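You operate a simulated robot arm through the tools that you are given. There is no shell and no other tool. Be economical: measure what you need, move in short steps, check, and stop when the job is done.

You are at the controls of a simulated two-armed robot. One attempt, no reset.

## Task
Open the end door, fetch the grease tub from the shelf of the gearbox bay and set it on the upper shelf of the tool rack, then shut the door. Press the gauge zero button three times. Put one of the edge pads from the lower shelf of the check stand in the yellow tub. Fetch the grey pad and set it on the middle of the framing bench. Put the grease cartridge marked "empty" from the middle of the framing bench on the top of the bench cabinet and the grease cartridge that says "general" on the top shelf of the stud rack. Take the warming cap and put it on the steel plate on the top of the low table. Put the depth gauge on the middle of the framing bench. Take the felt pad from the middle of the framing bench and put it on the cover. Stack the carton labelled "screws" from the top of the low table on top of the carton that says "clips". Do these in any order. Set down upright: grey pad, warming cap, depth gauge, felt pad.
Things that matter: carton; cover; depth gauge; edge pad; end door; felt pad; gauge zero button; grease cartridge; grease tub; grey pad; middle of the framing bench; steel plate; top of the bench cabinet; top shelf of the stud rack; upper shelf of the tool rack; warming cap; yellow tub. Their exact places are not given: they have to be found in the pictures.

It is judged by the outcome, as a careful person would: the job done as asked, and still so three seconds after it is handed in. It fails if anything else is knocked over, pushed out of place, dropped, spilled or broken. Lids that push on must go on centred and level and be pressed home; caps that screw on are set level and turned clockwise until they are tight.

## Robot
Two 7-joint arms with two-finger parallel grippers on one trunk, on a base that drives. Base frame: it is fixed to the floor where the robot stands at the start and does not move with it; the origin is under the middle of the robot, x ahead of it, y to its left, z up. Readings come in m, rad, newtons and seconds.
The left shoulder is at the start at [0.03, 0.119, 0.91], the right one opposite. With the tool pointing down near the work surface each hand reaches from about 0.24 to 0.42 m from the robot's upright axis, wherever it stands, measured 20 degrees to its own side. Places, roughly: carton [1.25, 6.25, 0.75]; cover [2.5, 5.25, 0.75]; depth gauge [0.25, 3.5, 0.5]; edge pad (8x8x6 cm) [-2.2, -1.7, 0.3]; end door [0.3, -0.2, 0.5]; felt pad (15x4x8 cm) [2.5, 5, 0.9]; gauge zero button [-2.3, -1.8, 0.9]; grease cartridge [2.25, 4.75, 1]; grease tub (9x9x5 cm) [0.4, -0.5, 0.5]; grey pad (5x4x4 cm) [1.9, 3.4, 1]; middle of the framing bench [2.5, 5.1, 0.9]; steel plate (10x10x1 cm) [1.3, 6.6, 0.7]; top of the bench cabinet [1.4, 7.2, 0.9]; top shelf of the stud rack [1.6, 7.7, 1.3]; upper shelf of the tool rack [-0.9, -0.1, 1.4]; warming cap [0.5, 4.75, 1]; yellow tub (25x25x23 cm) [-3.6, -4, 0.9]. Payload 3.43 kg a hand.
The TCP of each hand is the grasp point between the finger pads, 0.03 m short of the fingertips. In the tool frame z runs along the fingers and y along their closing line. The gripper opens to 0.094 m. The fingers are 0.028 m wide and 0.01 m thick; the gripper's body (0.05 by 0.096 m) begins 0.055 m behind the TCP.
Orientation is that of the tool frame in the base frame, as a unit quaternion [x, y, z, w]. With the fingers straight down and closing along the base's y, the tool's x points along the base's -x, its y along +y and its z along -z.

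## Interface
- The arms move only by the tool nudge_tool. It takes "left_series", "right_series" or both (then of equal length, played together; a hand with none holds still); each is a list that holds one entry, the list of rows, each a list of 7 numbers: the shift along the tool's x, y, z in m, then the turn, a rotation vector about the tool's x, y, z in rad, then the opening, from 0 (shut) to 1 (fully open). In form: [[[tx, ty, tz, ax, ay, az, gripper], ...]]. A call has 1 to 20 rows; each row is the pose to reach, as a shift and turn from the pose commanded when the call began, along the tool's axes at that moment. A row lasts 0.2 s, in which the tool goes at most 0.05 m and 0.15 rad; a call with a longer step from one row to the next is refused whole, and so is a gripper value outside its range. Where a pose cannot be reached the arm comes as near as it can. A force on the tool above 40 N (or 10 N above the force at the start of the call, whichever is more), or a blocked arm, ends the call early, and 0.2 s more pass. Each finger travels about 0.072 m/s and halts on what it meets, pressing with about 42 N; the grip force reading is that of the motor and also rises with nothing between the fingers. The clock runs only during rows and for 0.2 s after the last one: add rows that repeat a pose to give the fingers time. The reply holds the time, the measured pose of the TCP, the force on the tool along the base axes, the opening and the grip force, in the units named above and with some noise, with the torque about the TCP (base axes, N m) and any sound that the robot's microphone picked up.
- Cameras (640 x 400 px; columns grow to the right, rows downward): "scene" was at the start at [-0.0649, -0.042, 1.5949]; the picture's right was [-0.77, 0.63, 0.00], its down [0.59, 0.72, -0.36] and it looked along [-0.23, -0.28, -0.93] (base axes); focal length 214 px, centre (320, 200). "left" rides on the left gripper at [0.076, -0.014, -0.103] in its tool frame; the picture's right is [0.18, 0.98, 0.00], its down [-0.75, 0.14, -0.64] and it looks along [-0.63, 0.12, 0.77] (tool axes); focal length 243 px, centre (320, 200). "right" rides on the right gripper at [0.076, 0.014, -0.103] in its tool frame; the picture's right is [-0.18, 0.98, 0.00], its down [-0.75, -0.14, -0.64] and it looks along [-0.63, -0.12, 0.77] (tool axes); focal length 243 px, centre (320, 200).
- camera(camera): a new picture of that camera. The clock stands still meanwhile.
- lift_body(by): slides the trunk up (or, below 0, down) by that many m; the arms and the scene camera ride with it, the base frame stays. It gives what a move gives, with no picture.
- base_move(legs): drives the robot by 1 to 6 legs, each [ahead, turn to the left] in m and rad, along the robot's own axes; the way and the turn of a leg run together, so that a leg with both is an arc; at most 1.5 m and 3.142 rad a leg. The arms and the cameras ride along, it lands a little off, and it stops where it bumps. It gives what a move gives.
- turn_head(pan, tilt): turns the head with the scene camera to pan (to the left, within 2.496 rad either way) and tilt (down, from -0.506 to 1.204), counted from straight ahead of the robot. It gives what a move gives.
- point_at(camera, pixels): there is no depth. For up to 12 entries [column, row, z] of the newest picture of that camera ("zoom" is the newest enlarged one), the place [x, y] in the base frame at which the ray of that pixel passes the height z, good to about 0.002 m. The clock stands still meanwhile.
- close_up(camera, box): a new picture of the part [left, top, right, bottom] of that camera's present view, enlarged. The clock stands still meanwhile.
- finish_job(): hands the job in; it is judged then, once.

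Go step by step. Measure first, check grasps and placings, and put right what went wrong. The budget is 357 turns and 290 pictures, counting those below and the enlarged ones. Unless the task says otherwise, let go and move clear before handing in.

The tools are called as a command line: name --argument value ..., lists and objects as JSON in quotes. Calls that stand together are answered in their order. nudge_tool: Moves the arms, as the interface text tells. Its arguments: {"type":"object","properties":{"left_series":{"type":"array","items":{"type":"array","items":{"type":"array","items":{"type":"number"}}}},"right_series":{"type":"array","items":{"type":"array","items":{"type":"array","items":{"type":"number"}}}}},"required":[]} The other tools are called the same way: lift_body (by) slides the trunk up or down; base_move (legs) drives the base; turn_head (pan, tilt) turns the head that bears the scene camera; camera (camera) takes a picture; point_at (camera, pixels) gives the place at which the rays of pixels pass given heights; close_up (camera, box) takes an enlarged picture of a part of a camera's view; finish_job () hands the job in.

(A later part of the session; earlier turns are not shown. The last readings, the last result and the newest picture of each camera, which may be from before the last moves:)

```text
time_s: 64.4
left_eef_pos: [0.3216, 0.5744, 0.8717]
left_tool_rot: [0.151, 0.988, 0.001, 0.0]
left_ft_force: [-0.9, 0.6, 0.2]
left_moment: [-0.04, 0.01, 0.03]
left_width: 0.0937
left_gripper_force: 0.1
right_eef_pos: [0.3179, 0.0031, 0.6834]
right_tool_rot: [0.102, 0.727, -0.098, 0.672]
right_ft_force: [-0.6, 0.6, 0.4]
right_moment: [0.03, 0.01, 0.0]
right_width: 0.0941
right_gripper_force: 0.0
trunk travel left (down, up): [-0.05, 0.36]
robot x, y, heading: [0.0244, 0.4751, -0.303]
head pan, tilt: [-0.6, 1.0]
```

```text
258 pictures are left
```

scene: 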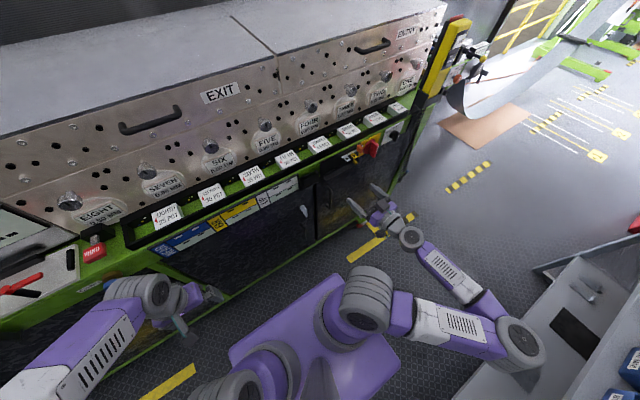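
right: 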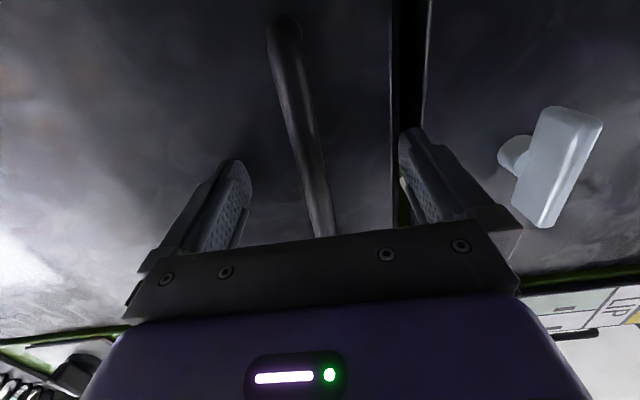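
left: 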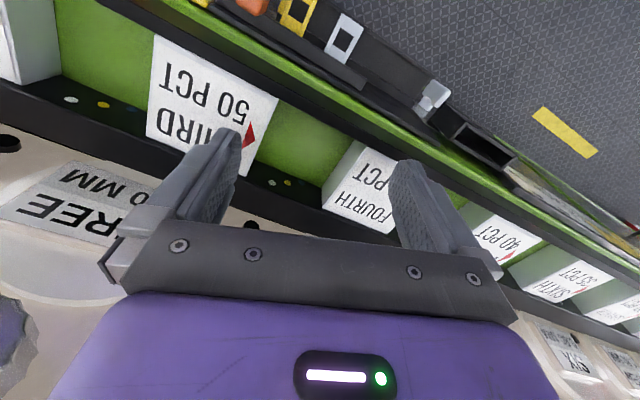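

nudge_tool --right_series '[[[0, 0, 0.012, 0, 0, 0, 1], [0, 0, 0.012, 0, 0, 0, 0.5], [0, 0, 0.012, 0, 0, 0, 0], [0, 0, 0.012, 0, 0, 0, 0], [0, 0, 0.012, 0, 0, 0, 0], [0, 0, 0.012, 0, 0, 0, 0]]]'

```text
time_s: 64.8
left_eef_pos: [0.3207, 0.5742, 0.8721]
left_tool_rot: [0.153, 0.988, -0.002, 0.001]
left_ft_force: [0.0, 0.2, 0.1]
left_moment: [0.01, -0.01, 0.01]
left_width: 0.0939
left_gripper_force: 0.1
right_eef_pos: [0.3171, -0.0002, 0.6832]
right_tool_rot: [0.103, 0.727, -0.1, 0.672]
right_ft_force: [-16.1, 7.1, 6.0]
right_moment: [-0.41, -0.27, -0.78]
right_width: 0.0924
right_gripper_force: 0.0
trunk travel left (down, up): [-0.05, 0.36]
robot x, y, heading: [0.0212, 0.4769, -0.309]
head pan, tilt: [-0.6, 1.0]
stopped in row 1 (right hand): the force on the tool passed its limit at 51 N (the readings are from after the stop); the commanded pose is now the measured one
```

The tips touch the door face; I back off 5 mm and close.

nudge_tool --right_series '[[[0, 0, -0.005, 0, 0, 0, 1], [0, 0, -0.005, 0, 0, 0, 0.5], [0, 0, -0.005, 0, 0, 0, 0], [0, 0, -0.005, 0, 0, 0, 0], [0, 0, -0.005, 0, 0, 0, 0], [0, 0, -0.005, 0, 0, 0, 0]]]'

camera --camera "right"

```text
time_s: 66.2
left_eef_pos: [0.3218, 0.5729, 0.8717]
left_tool_rot: [0.153, 0.988, 0.0, 0.0]
left_ft_force: [0.1, -0.7, 0.5]
left_moment: [0.0, -0.01, -0.04]
left_width: 0.0938
left_gripper_force: 0.0
right_eef_pos: [0.3156, 0.0001, 0.6802]
right_tool_rot: [0.105, 0.727, -0.1, 0.671]
right_ft_force: [-1.2, -4.1, 0.4]
right_moment: [0.45, 0.03, -0.04]
right_width: 0.0182
right_gripper_force: 44.7
trunk travel left (down, up): [-0.05, 0.36]
robot x, y, heading: [0.0274, 0.4708, -0.302]
head pan, tilt: [-0.6, 1.0]
```

```text
257 pictures are left
```

right: 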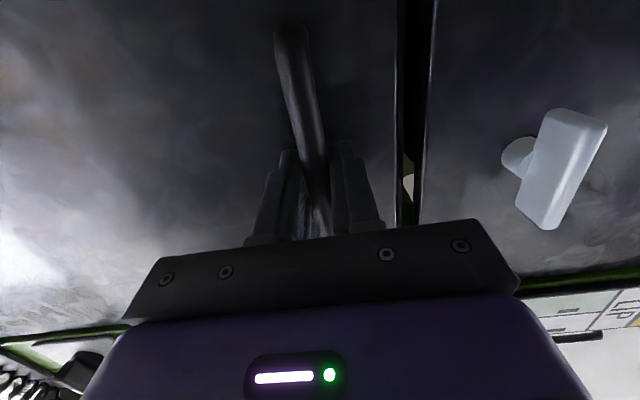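

Gripped (18 mm). I pull along the arc about the hinge (R≈0.5), turning with the door.

nudge_tool --right_series '[[[0, -0.001, -0.03, -0.06, 0, 0, 0], [0, -0.004, -0.06, -0.12, 0, 0, 0], [0, -0.008, -0.09, -0.18, 0, 0, 0], [0, -0.015, -0.12, -0.24, 0, 0, 0], [0, -0.023, -0.148, -0.3, 0, 0, 0], [0, -0.023, -0.148, -0.3, 0, 0, 0]]]'

camera --camera "scene"

```text
time_s: 67.2
left_eef_pos: [0.3215, 0.5725, 0.871]
left_tool_rot: [0.152, 0.988, 0.0, 0.0]
left_ft_force: [0.3, 1.2, -0.3]
left_moment: [-0.02, -0.01, -0.02]
left_width: 0.0941
left_gripper_force: 0.1
right_eef_pos: [0.2045, 0.0135, 0.6823]
right_tool_rot: [0.035, 0.743, -0.027, 0.668]
right_ft_force: [-1.6, -7.9, -8.0]
right_moment: [-0.41, 1.03, -0.2]
right_width: 0.0183
right_gripper_force: 44.7
trunk travel left (down, up): [-0.05, 0.36]
robot x, y, heading: [0.0212, 0.4712, -0.309]
head pan, tilt: [-0.6, 1.0]
stopped in row 4 (right hand): the force on the tool passed its limit at 45 N (the readings are from after the stop); the commanded pose is now the measured one
```

```text
256 pictures are left
```

scene: 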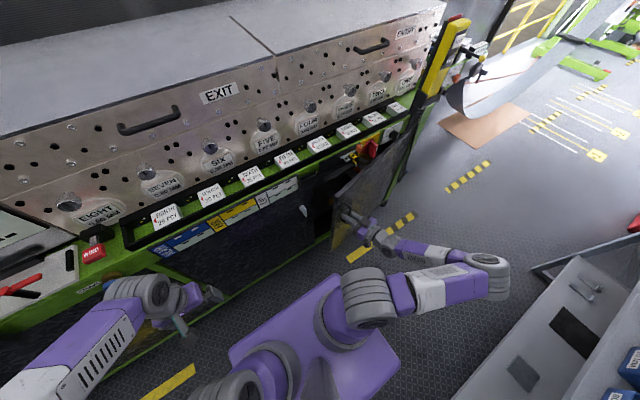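

Door is opening but the arc seems tighter than assumed. I zoom to see the hinge.

close_up --camera "scene" --box '[280, 100, 460, 260]'

```text
2.50 times, centred on (370, 180) of scene
```

zoom: 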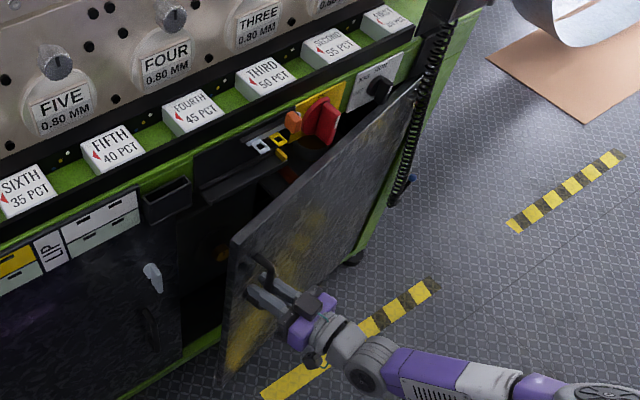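

point_at --camera "zoom" --pixels '[[232, 242, 0.77], [420, 82, 0.77], [222, 378, 0.25], [355, 262, 0.25]]'

```text
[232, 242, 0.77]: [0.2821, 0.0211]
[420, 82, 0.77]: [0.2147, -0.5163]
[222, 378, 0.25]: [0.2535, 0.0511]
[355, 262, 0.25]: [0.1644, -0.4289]
```

The hinge is at about (0.215,-0.516), R≈0.527, opened 0.21 rad. I continue on that arc, correcting for the slight tool tilt.

nudge_tool --right_series '[[[0.005, -0.0072, -0.0468, -0.09, 0, 0, 0], [0.01, -0.0185, -0.0929, -0.18, 0, 0, 0], [0.015, -0.034, -0.1377, -0.27, 0, 0, 0], [0.019, -0.0534, -0.181, -0.36, 0, 0, 0], [0.023, -0.0766, -0.2223, -0.45, 0, 0, 0], [0.023, -0.0766, -0.2223, -0.45, 0, 0, 0]]]'

camera --camera "scene"

```text
time_s: 68.3
left_eef_pos: [0.3213, 0.5736, 0.872]
left_tool_rot: [0.153, 0.988, -0.001, 0.0]
left_ft_force: [0.2, -0.2, -0.2]
left_moment: [0.03, 0.01, -0.01]
left_width: 0.0939
left_gripper_force: 0.0
right_eef_pos: [-0.0004, -0.0276, 0.684]
right_tool_rot: [-0.102, 0.733, 0.124, 0.661]
right_ft_force: [-2.8, 4.4, -1.9]
right_moment: [-1.11, -0.57, -0.18]
right_width: 0.0186
right_gripper_force: 44.8
trunk travel left (down, up): [-0.05, 0.36]
robot x, y, heading: [0.0226, 0.4746, -0.305]
head pan, tilt: [-0.6, 1.0]
stopped in row 5 (right hand): the force on the tool passed its limit at 44 N (the readings are from after the stop); the commanded pose is now the measured one
```

```text
254 pictures are left
```

scene: 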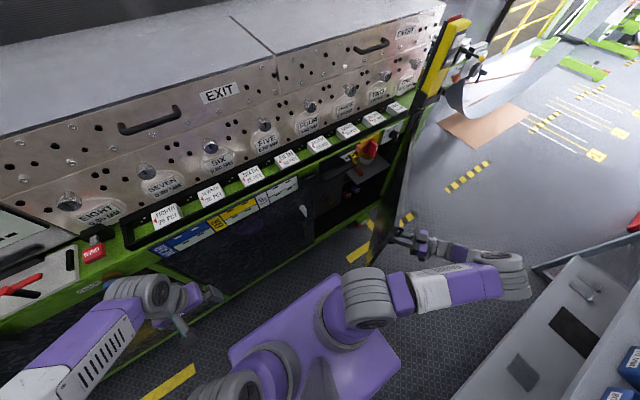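

Door is open about 0.6 rad. I release, back the fingers off the handle, rise over the door top and turn the tool down to push from the inside.

nudge_tool --right_series '[[[0, 0, 0, 0, 0, 0, 0.5], [0, 0, 0, 0, 0, 0, 1], [0, 0, 0, 0, 0, 0, 1], [0, 0, -0.04, 0, 0, 0, 1], [0, 0, -0.08, 0, 0, 0, 1], [-0.05, 0, -0.08, 0, 0, 0, 1], [-0.1, 0, -0.08, 0, 0, 0, 1], [-0.15, 0, -0.08, 0, 0, 0, 1], [-0.2, 0, -0.08, 0, 0, 0, 1], [-0.25, 0, -0.08, 0, 0, 0, 1], [-0.3, 0, -0.08, 0, 0, 0, 1]]]'

camera --camera "scene"

```text
time_s: 70.7
left_eef_pos: [0.3205, 0.5724, 0.8708]
left_tool_rot: [0.153, 0.988, -0.001, 0.0]
left_ft_force: [0.5, -0.2, 0.0]
left_moment: [0.01, 0.04, 0.01]
left_width: 0.094
left_gripper_force: 0.2
right_eef_pos: [-0.0395, -0.0594, 0.9916]
right_tool_rot: [-0.101, 0.732, 0.126, 0.661]
right_ft_force: [-1.0, -0.5, -0.2]
right_moment: [-0.01, 0.0, 0.04]
right_width: 0.094
right_gripper_force: 0.1
trunk travel left (down, up): [-0.05, 0.36]
robot x, y, heading: [0.0176, 0.4752, -0.308]
head pan, tilt: [-0.6, 1.0]
```

```text
253 pictures are left
```

scene: 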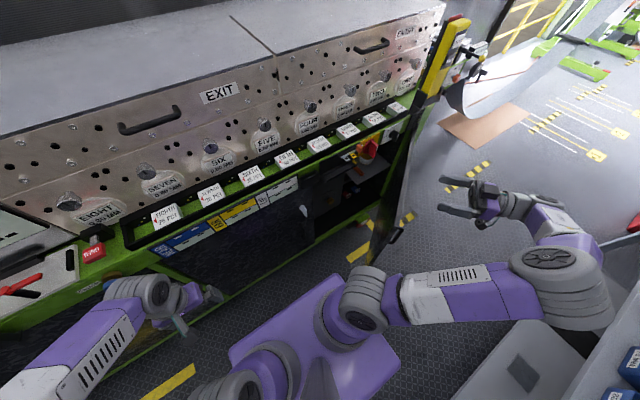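

nudge_tool --right_series '[[[0, 0.01, 0.04, 0.14, 0, 0, 0], [0, 0.02, 0.08, 0.28, 0, 0, 0], [0, 0.03, 0.12, 0.42, 0, 0, 0], [0, 0.045, 0.147, 0.56, 0, 0, 0]]]'

nudge_tool --right_series '[[[0, 0, 0, 0, 0.14, 0, 0], [0, 0, 0, 0, 0.28, 0, 0], [0, 0, 0, 0, 0.42, 0, 0], [0, 0, 0, 0, 0.56, 0, 0], [0, 0, 0, 0, 0.7, 0, 0], [0, 0, 0, 0, 0.84, 0, 0], [0, 0, 0, 0, 0.98, 0, 0], [0, 0, 0, 0, 1.12, 0, 0], [0, 0, 0, 0, 1.26, 0, 0], [0, 0, 0, 0, 1.4, 0, 0], [0, 0, 0, 0, 1.48, 0, 0]]]'

camera --camera "scene"

```text
time_s: 71.7
left_eef_pos: [0.3219, 0.5731, 0.8718]
left_tool_rot: [0.153, 0.988, -0.001, 0.0]
left_ft_force: [0.2, 0.3, 0.3]
left_moment: [0.01, -0.01, -0.02]
left_width: 0.0938
left_gripper_force: 0.0
right_eef_pos: [0.0819, 0.0291, 0.9799]
right_tool_rot: [0.087, 0.739, -0.083, 0.663]
right_ft_force: [0.6, 0.3, -0.1]
right_moment: [0.0, 0.03, -0.02]
right_width: 0.0
right_gripper_force: 33.7
trunk travel left (down, up): [-0.05, 0.36]
robot x, y, heading: [0.0232, 0.4761, -0.302]
head pan, tilt: [-0.6, 1.0]
```

```text
time_s: 74.1
left_eef_pos: [0.3214, 0.573, 0.8723]
left_tool_rot: [0.153, 0.988, 0.0, 0.0]
left_ft_force: [0.5, -0.1, -0.4]
left_moment: [0.01, 0.02, -0.02]
left_width: 0.0939
left_gripper_force: 0.0
right_eef_pos: [0.0816, 0.0305, 0.9787]
right_tool_rot: [0.12, 0.993, -0.002, -0.009]
right_ft_force: [0.2, 0.5, -0.1]
right_moment: [0.05, -0.02, -0.02]
right_width: 0.0
right_gripper_force: 33.0
trunk travel left (down, up): [-0.05, 0.36]
robot x, y, heading: [0.0245, 0.4741, -0.306]
head pan, tilt: [-0.6, 1.0]
```

```text
252 pictures are left
```

scene: 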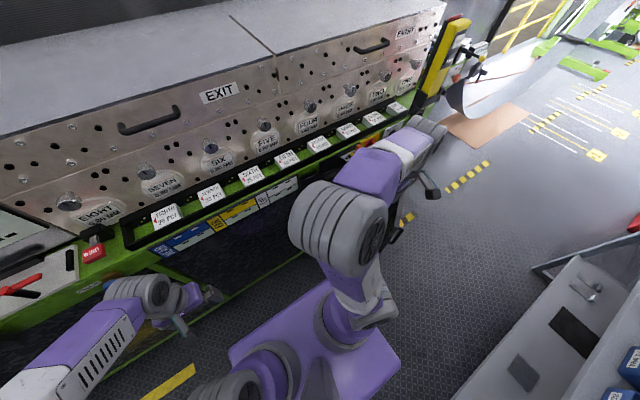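

Tool is down, inside of the door edge at (0.08,0.03). I lower to z≈0.70 and sweep it away from the machine.

nudge_tool --right_series '[[[0, 0, 0.05, 0, 0, 0, 0], [0, 0, 0.1, 0, 0, 0, 0], [0, 0, 0.15, 0, 0, 0, 0], [0, 0, 0.2, 0, 0, 0, 0], [0, 0, 0.25, 0, 0, 0, 0], [0, 0, 0.29, 0, 0, 0, 0]]]'

camera --camera "scene"

camera --camera "right"

```text
time_s: 75.4
left_eef_pos: [0.3209, 0.5742, 0.871]
left_tool_rot: [0.152, 0.988, -0.002, 0.0]
left_ft_force: [-0.9, 1.1, -0.7]
left_moment: [-0.01, 0.03, 0.02]
left_width: 0.094
left_gripper_force: 0.0
right_eef_pos: [0.0672, 0.0547, 0.7852]
right_tool_rot: [0.117, 0.993, -0.014, -0.007]
right_ft_force: [-2.8, 6.2, 25.5]
right_moment: [-0.94, 0.65, -0.27]
right_width: 0.0
right_gripper_force: 33.1
right hand out of reach, approached as far as the arm can: row 4, 5, 6
trunk travel left (down, up): [-0.05, 0.36]
robot x, y, heading: [0.0239, 0.4748, -0.305]
head pan, tilt: [-0.6, 1.0]
stopped in row 6 (right hand): the force on the tool passed its limit at 50 N (the readings are from after the stop); the commanded pose is now the measured one
```

```text
251 pictures are left
```

scene: 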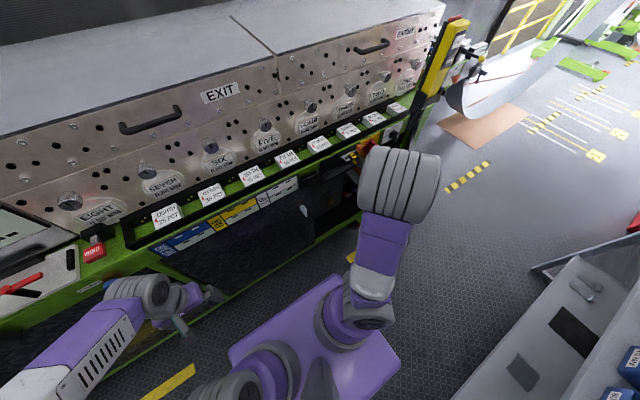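

```text
250 pictures are left
```

right: 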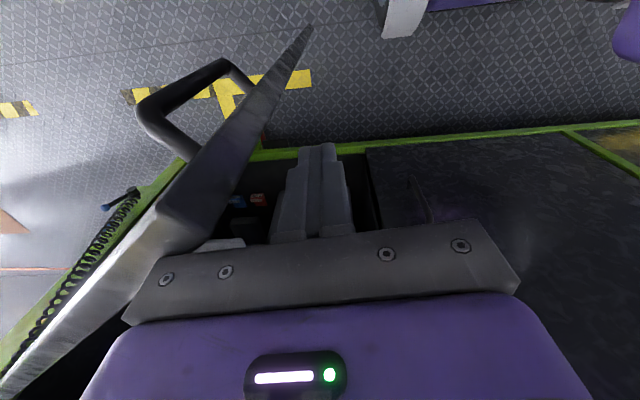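

The gripper body rests near the door's top edge; fingers are inside. I rise 2 cm and sweep outward along the arc.

nudge_tool --right_series '[[[-0.0, -0.0, -0.025, 0, 0, 0, 0], [-0.015, -0.045, -0.025, 0, 0, 0, 0], [-0.031, -0.085, -0.025, 0, 0, 0, 0], [0.0, -0.105, -0.025, 0, 0, 0, 0], [0.031, -0.127, -0.025, 0, 0, 0, 0], [0.055, -0.147, -0.025, 0, 0, 0, 0], [0.08, -0.168, -0.025, 0, 0, 0, 0], [0.12, -0.19, -0.025, 0, 0, 0, 0]]]'

camera --camera "right"

```text
time_s: 77.2
left_eef_pos: [0.3204, 0.573, 0.872]
left_tool_rot: [0.153, 0.988, 0.001, 0.0]
left_ft_force: [0.7, 0.0, 0.0]
left_moment: [0.01, 0.0, 0.01]
left_width: 0.0939
left_gripper_force: 0.1
right_eef_pos: [-0.0591, -0.0151, 0.8544]
right_tool_rot: [0.116, 0.993, -0.021, 0.003]
right_ft_force: [-0.2, 0.0, -0.9]
right_moment: [-0.02, -0.01, 0.01]
right_width: 0.0001
right_gripper_force: 33.0
right hand out of reach, approached as far as the arm can: row 2, 3, 4, 5, 6, 7, 8
trunk travel left (down, up): [-0.05, 0.36]
robot x, y, heading: [0.0212, 0.4708, -0.304]
head pan, tilt: [-0.6, 1.0]
```

```text
249 pictures are left
```

right: 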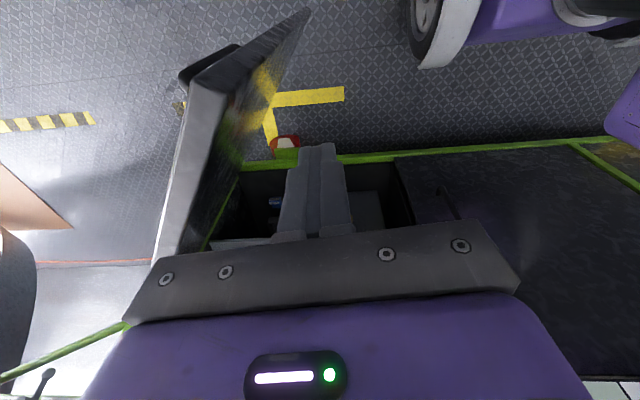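

camera --camera "scene"

```text
248 pictures are left
```

scene: 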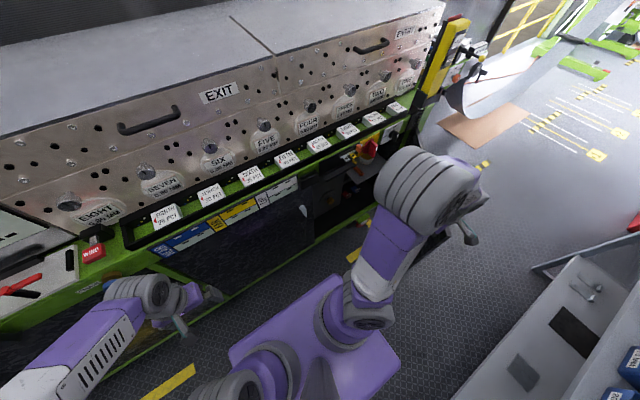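

The door swung further. I lift the right hand and bring it in, to view the bay.

nudge_tool --right_series '[[[-0.0, 0.0, -0.05, 0, 0, 0, 0], [-0.0, 0.0, -0.1, 0, 0, 0, 0], [-0.0, 0.05, -0.13, 0, 0, 0, 0], [0.0, 0.1, -0.15, 0, 0, 0, 0.5], [0.0, 0.12, -0.15, 0, 0, 0, 1]]]'

turn_head --pan -0.9 --tilt 0.9

camera --camera "scene"

camera --camera "right"

```text
refused: row 3 steps farther than a row can; nothing moved
```

```text
time_s: 78.0
left_eef_pos: [0.3222, 0.5728, 0.8711]
left_tool_rot: [0.154, 0.988, 0.001, 0.0]
left_ft_force: [0.3, -0.3, 0.9]
left_moment: [0.0, 0.03, 0.04]
left_width: 0.094
left_gripper_force: 0.1
right_eef_pos: [-0.0584, -0.0133, 0.8544]
right_tool_rot: [0.116, 0.993, -0.02, 0.003]
right_ft_force: [0.0, 0.1, -0.8]
right_moment: [0.0, -0.04, -0.03]
right_width: 0.0003
right_gripper_force: 33.1
trunk travel left (down, up): [-0.05, 0.36]
robot x, y, heading: [0.0194, 0.4774, -0.312]
head pan, tilt: [-0.901, 0.901]
```

```text
247 pictures are left
```

scene: 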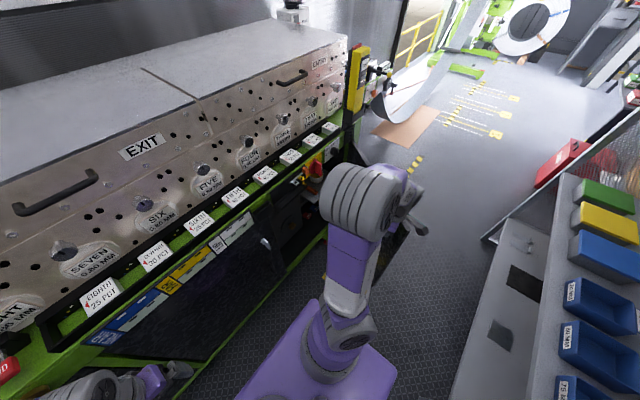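

```text
246 pictures are left
```

right: 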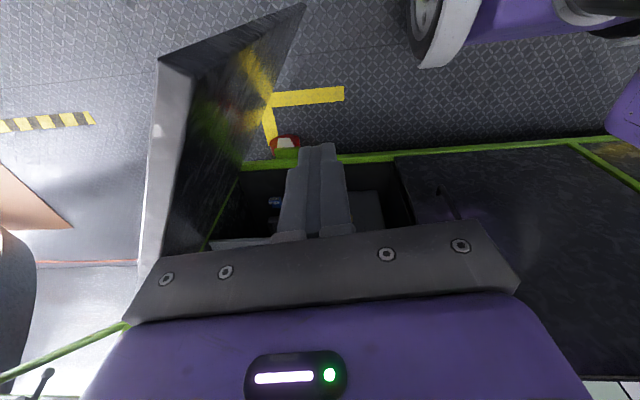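

The door keeps swinging open by itself. I tilt the right hand so its camera looks into the bay.

nudge_tool --right_series '[[[0.0, 0.0, 0, 0, -0.14, 0, 0.2], [0.0, 0.0, 0, 0, -0.28, 0, 0.5], [0.0, 0.0, 0, 0, -0.42, 0, 0.8], [0.0, 0.0, 0, 0, -0.56, 0, 1]]]'

camera --camera "right"

camera --camera "scene"

```text
time_s: 79.0
left_eef_pos: [0.3214, 0.5736, 0.8726]
left_tool_rot: [0.153, 0.988, 0.0, 0.0]
left_ft_force: [-1.0, -0.2, 0.4]
left_moment: [-0.01, -0.03, 0.02]
left_width: 0.0939
left_gripper_force: 0.1
right_eef_pos: [-0.06, -0.0147, 0.856]
right_tool_rot: [0.108, 0.956, -0.045, 0.27]
right_ft_force: [0.0, 0.2, -0.7]
right_moment: [-0.01, 0.02, -0.01]
right_width: 0.0939
right_gripper_force: 0.1
trunk travel left (down, up): [-0.05, 0.36]
robot x, y, heading: [0.0236, 0.4771, -0.304]
head pan, tilt: [-0.901, 0.901]
```

```text
245 pictures are left
```

right: 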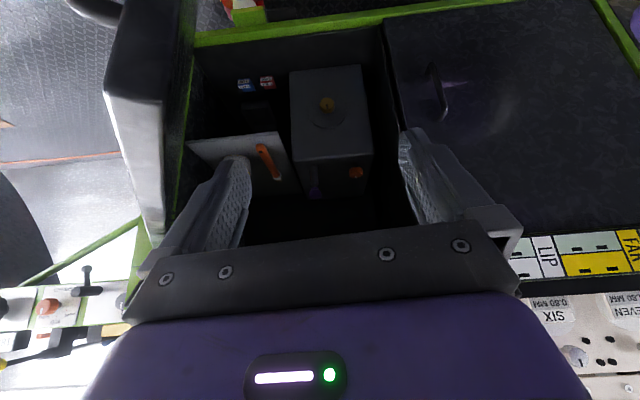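

```text
244 pictures are left
```

scene: 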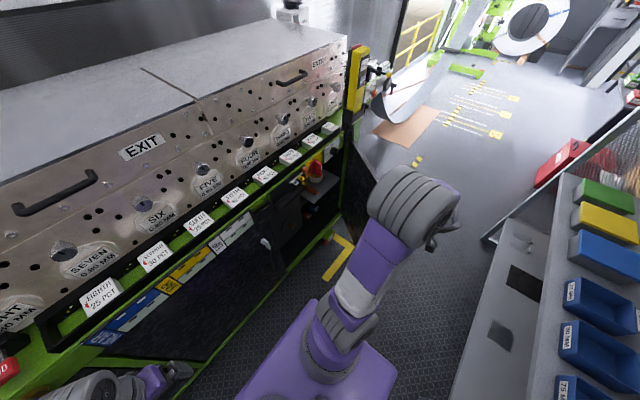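

nudge_tool --right_series '[[[0.0, 0.0, 0, 0, -0.1, 0, 0.5], [0.0, 0.0, 0, 0, -0.25, 0, 0], [0.0, 0.0, 0, 0, -0.35, 0, 0], [0.0, 0.0, 0, 0, -0.35, 0, 0]]]'

camera --camera "right"

```text
time_s: 80.0
left_eef_pos: [0.3223, 0.5728, 0.8719]
left_tool_rot: [0.153, 0.988, 0.0, 0.0]
left_ft_force: [0.9, -0.9, -0.4]
left_moment: [0.03, 0.0, -0.01]
left_width: 0.094
left_gripper_force: 0.1
right_eef_pos: [-0.0605, -0.0153, 0.8564]
right_tool_rot: [0.098, 0.895, -0.062, 0.431]
right_ft_force: [-0.3, 0.0, 0.1]
right_moment: [-0.01, 0.0, 0.01]
right_width: 0.0
right_gripper_force: 33.1
trunk travel left (down, up): [-0.05, 0.36]
robot x, y, heading: [0.0233, 0.4759, -0.305]
head pan, tilt: [-0.901, 0.901]
```

```text
243 pictures are left
```

right: 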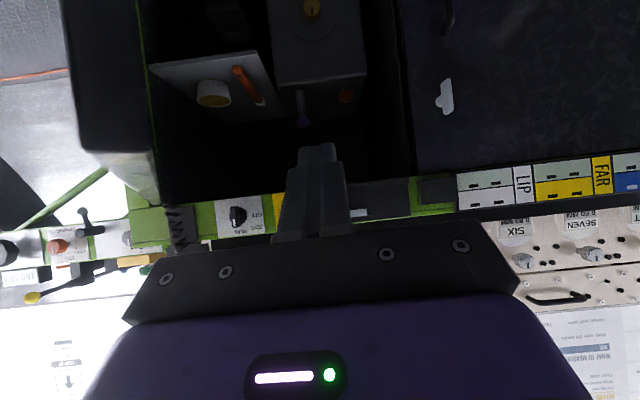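

Now the tub is visible on the shelf at (213,92), next to an orange tool. I measure it.

point_at --camera "right" --pixels '[[213, 88, 0.5], [213, 88, 0.45], [198, 100, 0.5], [228, 98, 0.5], [150, 68, 0.48], [195, 122, 0.48], [255, 50, 0.48], [275, 110, 0.48], [240, 70, 0.5], [258, 100, 0.5]]'

close_up --camera "right" --box '[130, 20, 330, 145]'

```text
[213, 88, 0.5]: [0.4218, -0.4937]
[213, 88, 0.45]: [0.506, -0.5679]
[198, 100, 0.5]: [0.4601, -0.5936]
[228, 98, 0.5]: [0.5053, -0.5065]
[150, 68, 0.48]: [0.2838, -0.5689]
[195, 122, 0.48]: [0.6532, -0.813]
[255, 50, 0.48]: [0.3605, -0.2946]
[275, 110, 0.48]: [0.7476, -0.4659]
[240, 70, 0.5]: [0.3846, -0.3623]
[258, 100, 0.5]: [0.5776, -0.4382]
```

```text
3.20 times, centred on (230, 82) of right
```

zoom: 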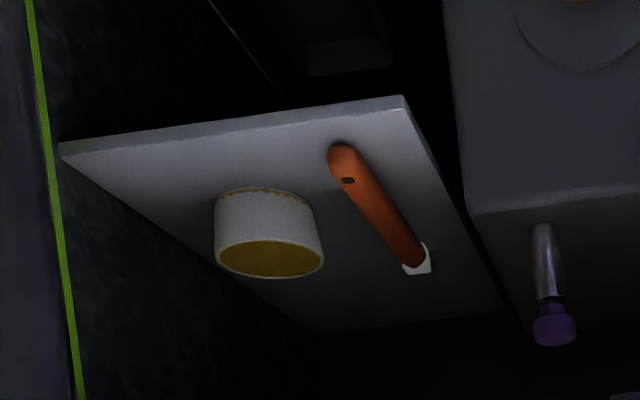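

Tub (open, grease inside) is about (0.34,-0.43), z≈0.52–0.57 on the shelf. I must stand in front of the bay; first I tuck the right hand, raise the trunk and look at the door.

lift_body --by 0.36

nudge_tool --right_series '[[[0, 0.0, 0, 0, 0.14, 0, 0], [0, 0.03, 0, 0, 0.28, 0, 0], [0, 0.06, 0, 0, 0.42, 0, 0], [0, 0.09, 0, 0, 0.56, 0, 0], [0, 0.12, 0, 0, 0.7, 0, 0], [0, 0.15, 0, 0, 0.84, 0, 0]]]'

turn_head --pan -1.1 --tilt 1.0

camera --camera "scene"

```text
time_s: 83.5
left_eef_pos: [0.322, 0.5741, 1.2321]
left_tool_rot: [0.154, 0.988, 0.0, -0.001]
left_ft_force: [-0.2, 0.0, -0.1]
left_moment: [0.01, 0.03, -0.02]
left_width: 0.0942
left_gripper_force: 0.0
right_eef_pos: [-0.0586, -0.0147, 1.2164]
right_tool_rot: [0.1, 0.895, -0.063, 0.431]
right_ft_force: [0.5, 0.1, -0.5]
right_moment: [-0.02, 0.01, 0.0]
right_width: 0.0
right_gripper_force: 33.1
trunk travel left (down, up): [-0.41, 0.0]
robot x, y, heading: [0.0256, 0.4743, -0.305]
head pan, tilt: [-0.901, 0.901]
```

```text
time_s: 84.9
left_eef_pos: [0.3248, 0.5726, 1.2313]
left_tool_rot: [0.153, 0.988, -0.001, -0.001]
left_ft_force: [0.3, 0.5, -0.4]
left_moment: [-0.01, -0.01, -0.01]
left_width: 0.0941
left_gripper_force: 0.0
right_eef_pos: [-0.0319, 0.0987, 1.237]
right_tool_rot: [0.116, 0.993, -0.016, 0.027]
right_ft_force: [0.3, 0.3, -0.1]
right_moment: [-0.05, 0.01, 0.02]
right_width: 0.0001
right_gripper_force: 32.9
right hand out of reach, approached as far as the arm can: row 5, 6
trunk travel left (down, up): [-0.41, 0.0]
robot x, y, heading: [0.0254, 0.4713, -0.306]
head pan, tilt: [-0.901, 0.901]
```

```text
time_s: 85.7
left_eef_pos: [0.3212, 0.5734, 1.2326]
left_tool_rot: [0.153, 0.988, 0.0, 0.0]
left_ft_force: [0.0, 0.1, 0.0]
left_moment: [0.03, -0.02, -0.01]
left_width: 0.0939
left_gripper_force: 0.1
right_eef_pos: [-0.0343, 0.0986, 1.2369]
right_tool_rot: [0.116, 0.993, -0.017, 0.029]
right_ft_force: [-1.0, -0.7, 0.5]
right_moment: [-0.02, -0.01, -0.01]
right_width: 0.0001
right_gripper_force: 32.6
trunk travel left (down, up): [-0.41, 0.0]
robot x, y, heading: [0.0194, 0.4733, -0.308]
head pan, tilt: [-1.1, 1.0]
```

```text
241 pictures are left
```

scene: 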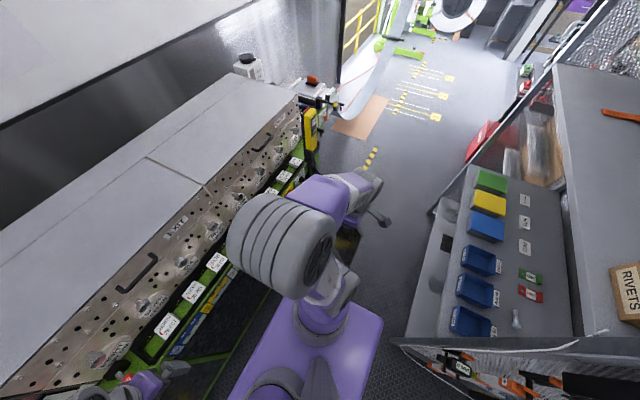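

I turn right to face along the aisle toward the door and look.

base_move --legs '[[0.05, 0], [0, -1.0]]'

turn_head --pan 0.1 --tilt 1.0

camera --camera "scene"

```text
time_s: 89.1
left_eef_pos: [0.3162, 0.2656, 1.2318]
left_tool_rot: [0.602, 0.798, 0.0, 0.0]
left_ft_force: [0.0, -0.2, 0.4]
left_moment: [-0.01, 0.02, 0.01]
left_width: 0.0937
left_gripper_force: 0.1
right_eef_pos: [-0.275, 0.2986, 1.2371]
right_tool_rot: [0.571, 0.82, -0.027, 0.017]
right_ft_force: [-0.1, 0.5, 0.6]
right_moment: [0.01, -0.01, -0.01]
right_width: 0.0001
right_gripper_force: 32.8
trunk travel left (down, up): [-0.41, 0.0]
robot x, y, heading: [0.0648, 0.4623, -1.289]
head pan, tilt: [-1.1, 1.0]
```

```text
time_s: 90.5
left_eef_pos: [0.3168, 0.2634, 1.2316]
left_tool_rot: [0.601, 0.799, 0.0, -0.001]
left_ft_force: [0.1, 0.1, 0.9]
left_moment: [0.0, 0.0, 0.04]
left_width: 0.0939
left_gripper_force: 0.1
right_eef_pos: [-0.2748, 0.2982, 1.2367]
right_tool_rot: [0.572, 0.82, -0.027, 0.017]
right_ft_force: [-0.6, -0.4, -0.3]
right_moment: [-0.02, 0.0, 0.02]
right_width: 0.0
right_gripper_force: 33.2
trunk travel left (down, up): [-0.41, 0.0]
robot x, y, heading: [0.0719, 0.463, -1.288]
head pan, tilt: [0.099, 1.0]
```

```text
240 pictures are left
```

scene: 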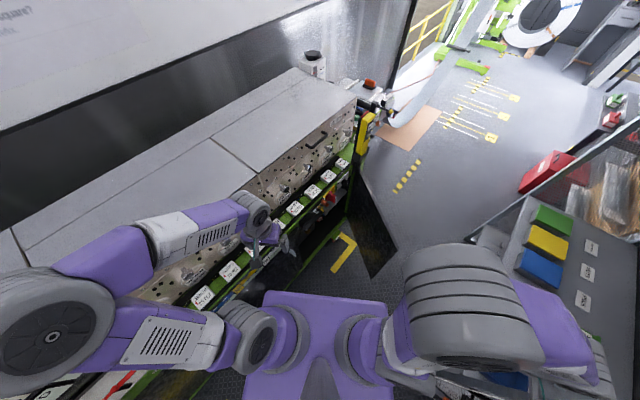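

The door stands open about 95° at (370,230). I measure it before moving up.

point_at --camera "scene" --pixels '[[396, 245, 0.8], [370, 278, 0.22], [357, 165, 0.8], [340, 232, 0.22]]'

base_move --legs '[[0, -0.58]]'

```text
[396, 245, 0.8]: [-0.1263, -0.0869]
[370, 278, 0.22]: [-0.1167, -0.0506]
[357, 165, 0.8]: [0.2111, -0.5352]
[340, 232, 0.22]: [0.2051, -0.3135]
```

```text
time_s: 92.5
left_eef_pos: [0.1668, 0.1605, 1.2333]
left_tool_rot: [0.807, 0.59, 0.0, 0.0]
left_ft_force: [-0.5, -0.2, 0.0]
left_moment: [0.02, 0.0, 0.0]
left_width: 0.094
left_gripper_force: 0.0
right_eef_pos: [-0.3077, 0.5163, 1.2368]
right_tool_rot: [0.784, 0.62, -0.032, 0.007]
right_ft_force: [0.8, 0.2, 0.3]
right_moment: [-0.03, 0.04, -0.03]
right_width: 0.0003
right_gripper_force: 32.9
trunk travel left (down, up): [-0.41, 0.0]
robot x, y, heading: [0.0703, 0.4611, -1.878]
head pan, tilt: [0.099, 1.0]
```

The door is only ~55° open and its tip is in the way (u≈0.34). I'll push it further with the left hand, tool down, while driving along the aisle. Lower first.

lift_body --by -0.38

nudge_tool --left_series '[[[0, 0, 0.05, 0, 0, 0, 0.5], [0, 0, 0.1, 0, 0, 0, 0], [0, 0, 0.13, 0, 0, 0, 0], [0, 0, 0.13, 0, 0, 0, 0], [0, 0, 0.13, 0, 0, 0, 0]]]'

camera --camera "scene"

```text
time_s: 96.2
left_eef_pos: [0.1661, 0.159, 0.8519]
left_tool_rot: [0.807, 0.59, 0.0, 0.0]
left_ft_force: [-0.3, 0.0, 0.5]
left_moment: [-0.03, 0.02, 0.05]
left_width: 0.094
left_gripper_force: 0.0
right_eef_pos: [-0.3067, 0.516, 0.8562]
right_tool_rot: [0.785, 0.619, -0.031, 0.007]
right_ft_force: [-0.6, 0.8, -0.6]
right_moment: [0.02, -0.02, 0.01]
right_width: 0.0
right_gripper_force: 33.6
trunk travel left (down, up): [-0.03, 0.38]
robot x, y, heading: [0.0673, 0.4597, -1.876]
head pan, tilt: [0.099, 1.0]
```

```text
time_s: 97.4
left_eef_pos: [0.1617, 0.1412, 0.7206]
left_tool_rot: [0.807, 0.591, 0.0, -0.001]
left_ft_force: [-0.5, 0.0, 0.4]
left_moment: [-0.03, -0.04, -0.01]
left_width: 0.0
left_gripper_force: 33.0
left hand out of reach, approached as far as the arm can: row 1, 2, 3, 4, 5
right_eef_pos: [-0.3066, 0.517, 0.8578]
right_tool_rot: [0.784, 0.62, -0.032, 0.008]
right_ft_force: [-0.2, 0.1, -1.0]
right_moment: [-0.01, 0.0, 0.01]
right_width: 0.0
right_gripper_force: 33.4
trunk travel left (down, up): [-0.03, 0.38]
robot x, y, heading: [0.0687, 0.4598, -1.878]
head pan, tilt: [0.099, 1.0]
```

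```text
239 pictures are left
```

scene: 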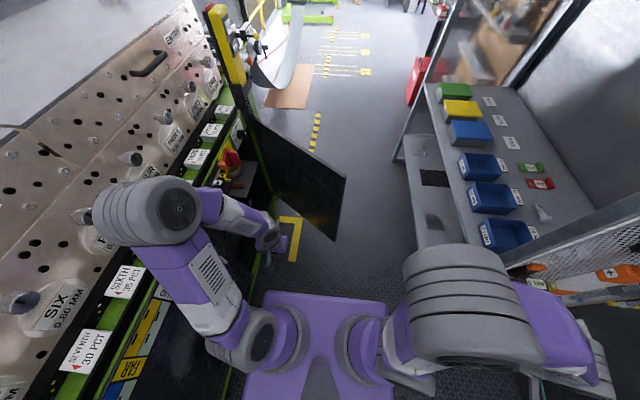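

The right elbow may come near the rack; I measure both.

point_at --camera "scene" --pixels '[[545, 310, 1.05], [545, 310, 0.95], [492, 250, 0.9], [430, 90, 0.9], [505, 262, 1.0], [345, 180, 0.82], [325, 240, 0.22], [255, 122, 0.82]]'

```text
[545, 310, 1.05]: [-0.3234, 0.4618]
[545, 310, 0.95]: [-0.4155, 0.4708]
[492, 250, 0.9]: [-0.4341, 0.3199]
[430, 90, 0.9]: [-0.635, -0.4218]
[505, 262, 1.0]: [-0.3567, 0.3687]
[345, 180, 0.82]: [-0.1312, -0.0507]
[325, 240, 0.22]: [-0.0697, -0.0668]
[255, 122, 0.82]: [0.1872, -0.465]
```

Elbow clearance is a few cm. I drive ahead 0.4 with a slight bias to the machine.

base_move --legs '[[0.2, 0.06], [0.22, -0.05]]'

camera --camera "scene"

```text
time_s: 100.2
left_eef_pos: [0.0565, -0.2531, 0.7204]
left_tool_rot: [0.803, 0.596, 0.001, 0.0]
left_ft_force: [-0.2, -0.3, -0.2]
left_moment: [0.01, 0.03, -0.03]
left_width: 0.0001
left_gripper_force: 32.8
right_eef_pos: [-0.418, 0.1136, 0.8575]
right_tool_rot: [0.779, 0.626, -0.031, 0.008]
right_ft_force: [-0.4, -0.1, -0.6]
right_moment: [0.0, -0.01, -0.01]
right_width: 0.0001
right_gripper_force: 33.2
trunk travel left (down, up): [-0.03, 0.38]
robot x, y, heading: [-0.0411, 0.061, -1.863]
head pan, tilt: [0.099, 1.0]
```

```text
238 pictures are left
```

scene: 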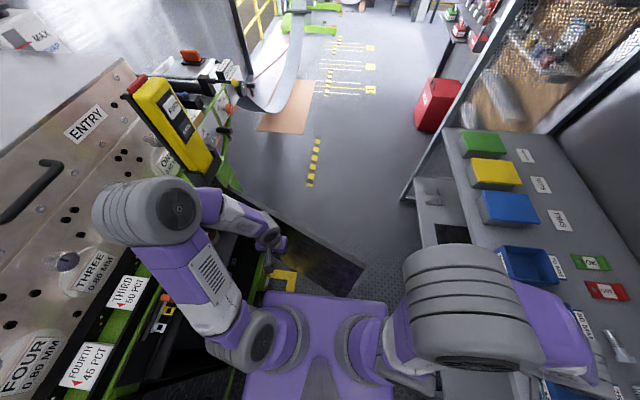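

The base front is near the door tip, so I push the door with the left arm instead.

nudge_tool --left_series '[[[-0.03, 0, -0.02, 0, 0, 0, 0], [-0.06, 0, -0.03, 0, 0, 0, 0], [-0.09, 0.0, -0.03, 0, 0, 0, 0], [-0.12, 0, -0.03, 0, 0, 0, 0], [-0.15, 0, -0.03, 0, 0, 0, 0], [-0.18, 0, -0.03, 0, 0, 0, 0]]]'

camera --camera "scene"

```text
time_s: 101.6
left_eef_pos: [0.0042, -0.4253, 0.752]
left_tool_rot: [0.804, 0.595, 0.0, -0.001]
left_ft_force: [0.9, 3.9, -1.5]
left_moment: [-0.23, 0.12, 0.05]
left_width: 0.0
left_gripper_force: 32.8
right_eef_pos: [-0.4174, 0.1157, 0.8569]
right_tool_rot: [0.78, 0.625, -0.032, 0.009]
right_ft_force: [0.5, 0.9, -0.1]
right_moment: [0.0, 0.02, -0.01]
right_width: 0.0001
right_gripper_force: 33.2
trunk travel left (down, up): [-0.03, 0.38]
robot x, y, heading: [-0.037, 0.0588, -1.866]
head pan, tilt: [0.099, 1.0]
```

```text
237 pictures are left
```

scene: 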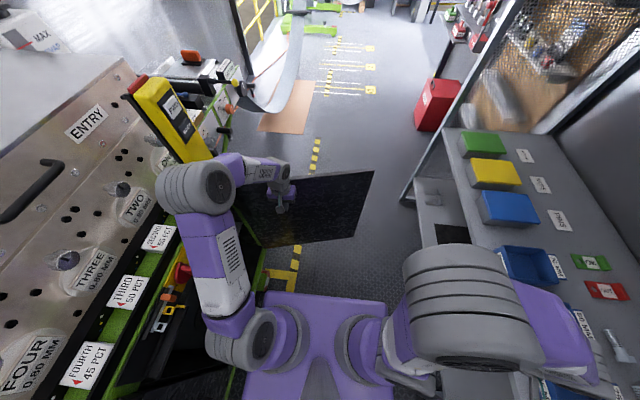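

The door is at about 90°. I push a little further by driving ahead 0.12.

base_move --legs '[[0.14, 0]]'

camera --camera "scene"

```text
time_s: 102.4
left_eef_pos: [0.0031, -0.4236, 0.7514]
left_tool_rot: [0.801, 0.598, 0.01, -0.007]
left_ft_force: [2.0, 16.1, 7.7]
left_moment: [-1.84, 0.17, 0.17]
left_width: 0.0002
left_gripper_force: 33.1
right_eef_pos: [-0.4201, 0.109, 0.8576]
right_tool_rot: [0.779, 0.626, -0.032, 0.01]
right_ft_force: [0.4, -0.1, 0.4]
right_moment: [-0.03, 0.0, 0.01]
right_width: 0.0
right_gripper_force: 33.2
trunk travel left (down, up): [-0.03, 0.38]
robot x, y, heading: [-0.0441, 0.0578, -1.86]
head pan, tilt: [0.099, 1.0]
stopped in leg 1: the robot was blocked; the commanded pose is now the measured one
```

```text
236 pictures are left
```

scene: 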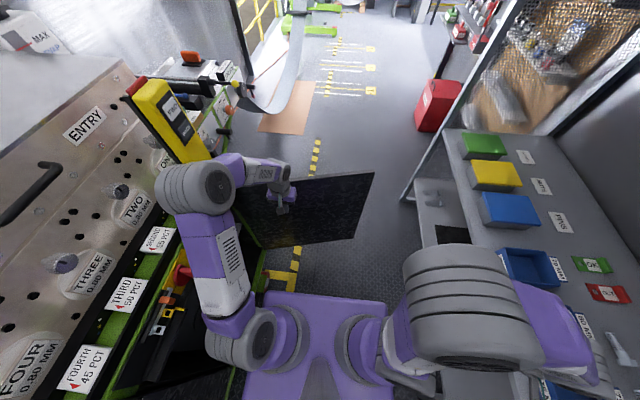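

The door is at its stop (~90°). I retract the left hand, raise, and turn left so the right hand faces the bay.

nudge_tool --left_series '[[[0.04, 0, 0, 0, 0, 0, 0], [0.08, 0, -0.02, 0, 0, 0, 0], [0.12, 0, -0.04, 0, 0, 0, 0.5], [0.16, 0, -0.06, 0, 0, 0, 1], [0.18, 0, -0.1, 0, 0, 0, 1]]]'

lift_body --by 0.35

base_move --legs '[[0, 1.45]]'

turn_head --pan -0.5 --tilt 1.1

camera --camera "scene"

```text
time_s: 103.6
left_eef_pos: [0.052, -0.2553, 0.8553]
left_tool_rot: [0.802, 0.598, 0.009, -0.007]
left_ft_force: [-0.6, 0.6, 0.3]
left_moment: [-0.02, 0.0, 0.02]
left_width: 0.0938
left_gripper_force: 0.0
right_eef_pos: [-0.4192, 0.1071, 0.8568]
right_tool_rot: [0.779, 0.626, -0.031, 0.009]
right_ft_force: [0.6, 0.8, -0.2]
right_moment: [0.0, 0.0, 0.02]
right_width: 0.0
right_gripper_force: 33.0
trunk travel left (down, up): [-0.03, 0.38]
robot x, y, heading: [-0.0434, 0.0558, -1.861]
head pan, tilt: [0.099, 1.0]
```

```text
time_s: 107.0
left_eef_pos: [0.0523, -0.2553, 1.2043]
left_tool_rot: [0.802, 0.597, 0.009, -0.007]
left_ft_force: [0.1, 0.5, 0.6]
left_moment: [0.02, 0.0, -0.02]
left_width: 0.0941
left_gripper_force: 0.1
right_eef_pos: [-0.4192, 0.1055, 1.2065]
right_tool_rot: [0.779, 0.626, -0.031, 0.009]
right_ft_force: [0.8, -0.9, 0.5]
right_moment: [0.03, -0.02, 0.02]
right_width: 0.0
right_gripper_force: 32.3
trunk travel left (down, up): [-0.38, 0.03]
robot x, y, heading: [-0.0407, 0.0563, -1.858]
head pan, tilt: [0.099, 1.0]
```

```text
time_s: 111.0
left_eef_pos: [0.2769, 0.1216, 1.2046]
left_tool_rot: [0.194, 0.981, 0.003, -0.012]
left_ft_force: [-0.5, -0.7, -0.3]
left_moment: [0.03, 0.01, -0.04]
left_width: 0.0942
left_gripper_force: 0.0
right_eef_pos: [-0.1307, -0.3131, 1.2069]
right_tool_rot: [0.158, 0.987, -0.018, 0.027]
right_ft_force: [-0.2, 0.3, -0.4]
right_moment: [0.01, 0.01, 0.03]
right_width: 0.0
right_gripper_force: 32.8
trunk travel left (down, up): [-0.38, 0.03]
robot x, y, heading: [-0.042, 0.0575, -0.387]
head pan, tilt: [0.099, 1.0]
```

```text
time_s: 112.0
left_eef_pos: [0.2778, 0.1207, 1.2054]
left_tool_rot: [0.193, 0.981, 0.001, -0.012]
left_ft_force: [0.4, 0.0, 0.9]
left_moment: [-0.02, 0.0, 0.0]
left_width: 0.0938
left_gripper_force: 0.0
right_eef_pos: [-0.1301, -0.3125, 1.2057]
right_tool_rot: [0.158, 0.987, -0.018, 0.027]
right_ft_force: [0.3, -0.9, -0.6]
right_moment: [0.01, -0.01, -0.07]
right_width: 0.0
right_gripper_force: 32.9
trunk travel left (down, up): [-0.38, 0.03]
robot x, y, heading: [-0.0457, 0.058, -0.392]
head pan, tilt: [-0.499, 1.1]
```

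```text
235 pictures are left
```

scene: 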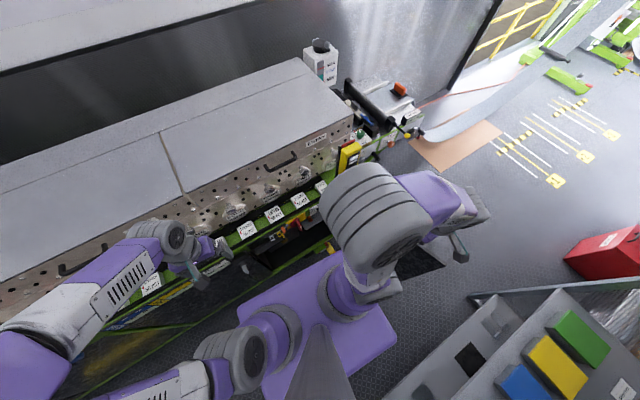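

I turn the right tool forward again while moving it ahead, still above the door height.

nudge_tool --right_series '[[[-0.03, 0.02, 0, 0, -0.14, 0, 0], [-0.06, 0.04, 0, 0, -0.28, 0, 0], [-0.09, 0.06, 0, 0, -0.42, 0, 0], [-0.12, 0.07, 0, 0, -0.56, 0, 0], [-0.14, 0.07, 0, 0, -0.7, 0, 0], [-0.14, 0.07, 0, 0, -0.84, 0, 0], [-0.14, 0.07, 0, 0, -0.98, 0, 0], [-0.14, 0.07, 0, 0, -1.12, 0, 0.3], [-0.14, 0.07, 0, 0, -1.26, 0, 0.6], [-0.14, 0.07, 0, 0, -1.4, 0, 1], [-0.14, 0.07, 0, 0, -1.54, 0, 1]]]'

lift_body --by -0.38

camera --camera "scene"

camera --camera "right"

```text
time_s: 114.4
left_eef_pos: [0.2776, 0.1198, 1.2049]
left_tool_rot: [0.193, 0.981, 0.003, -0.012]
left_ft_force: [0.8, -0.8, -0.1]
left_moment: [0.03, 0.01, 0.01]
left_width: 0.0942
left_gripper_force: 0.0
right_eef_pos: [-0.0251, -0.3664, 1.1806]
right_tool_rot: [0.103, 0.689, -0.123, 0.707]
right_ft_force: [-0.4, 0.3, 0.4]
right_moment: [0.0, -0.01, 0.03]
right_width: 0.0939
right_gripper_force: 0.1
right hand out of reach, approached as far as the arm can: row 1, 2, 3, 4, 5, 6, 7, 8, 9, 10, 11
trunk travel left (down, up): [-0.38, 0.03]
robot x, y, heading: [-0.0404, 0.0531, -0.388]
head pan, tilt: [-0.499, 1.1]
```

```text
time_s: 118.1
left_eef_pos: [0.2779, 0.1217, 0.8247]
left_tool_rot: [0.193, 0.981, 0.002, -0.011]
left_ft_force: [0.1, -0.6, -0.5]
left_moment: [-0.05, 0.03, -0.01]
left_width: 0.0941
left_gripper_force: 0.2
right_eef_pos: [-0.0241, -0.3652, 0.8012]
right_tool_rot: [0.101, 0.69, -0.121, 0.707]
right_ft_force: [0.4, 0.0, 0.0]
right_moment: [0.0, 0.01, 0.03]
right_width: 0.0937
right_gripper_force: 0.0
trunk travel left (down, up): [0.0, 0.41]
robot x, y, heading: [-0.0432, 0.0567, -0.392]
head pan, tilt: [-0.499, 1.1]
```

```text
234 pictures are left
```

scene: 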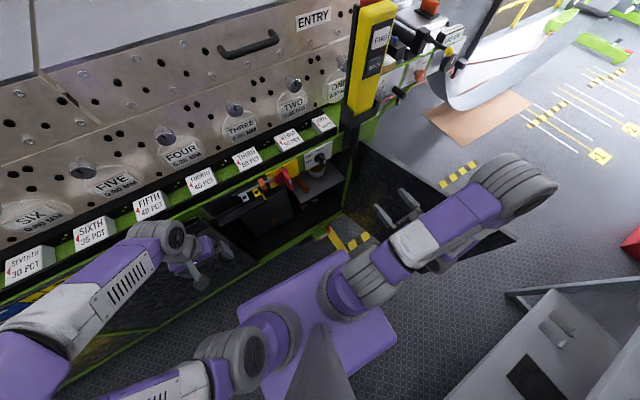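

```text
233 pictures are left
```

right: 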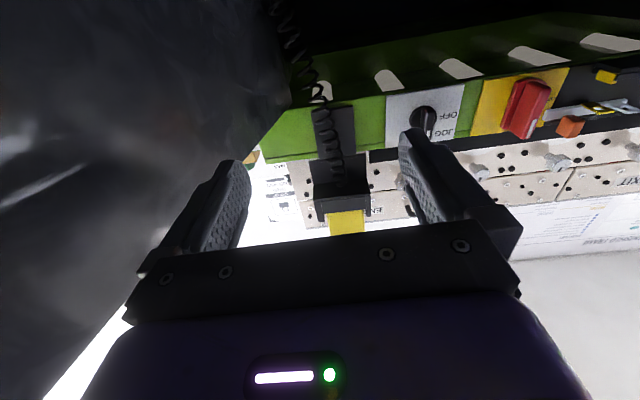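

The scene picture shows the tub at (315,165). I zoom to measure.

close_up --camera "scene" --box '[220, 130, 420, 255]'

```text
3.20 times, centred on (320, 192) of scene
```

zoom: 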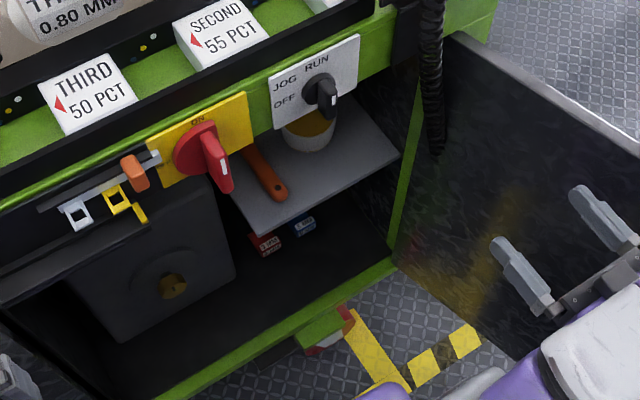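

point_at --camera "zoom" --pixels '[[400, 155, 0.48], [400, 155, 0.54], [265, 235, 0.48], [265, 235, 0.54], [310, 152, 0.48], [310, 152, 0.54], [282, 140, 0.57], [337, 128, 0.57], [310, 125, 0.57], [277, 192, 0.5]]'

```text
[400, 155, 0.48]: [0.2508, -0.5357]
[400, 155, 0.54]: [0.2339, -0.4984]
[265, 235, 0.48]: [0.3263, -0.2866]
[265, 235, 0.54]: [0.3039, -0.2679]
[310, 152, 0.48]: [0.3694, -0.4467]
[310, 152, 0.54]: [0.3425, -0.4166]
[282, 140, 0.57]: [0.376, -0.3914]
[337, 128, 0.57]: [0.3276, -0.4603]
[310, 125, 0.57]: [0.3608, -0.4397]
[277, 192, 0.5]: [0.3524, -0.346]
```

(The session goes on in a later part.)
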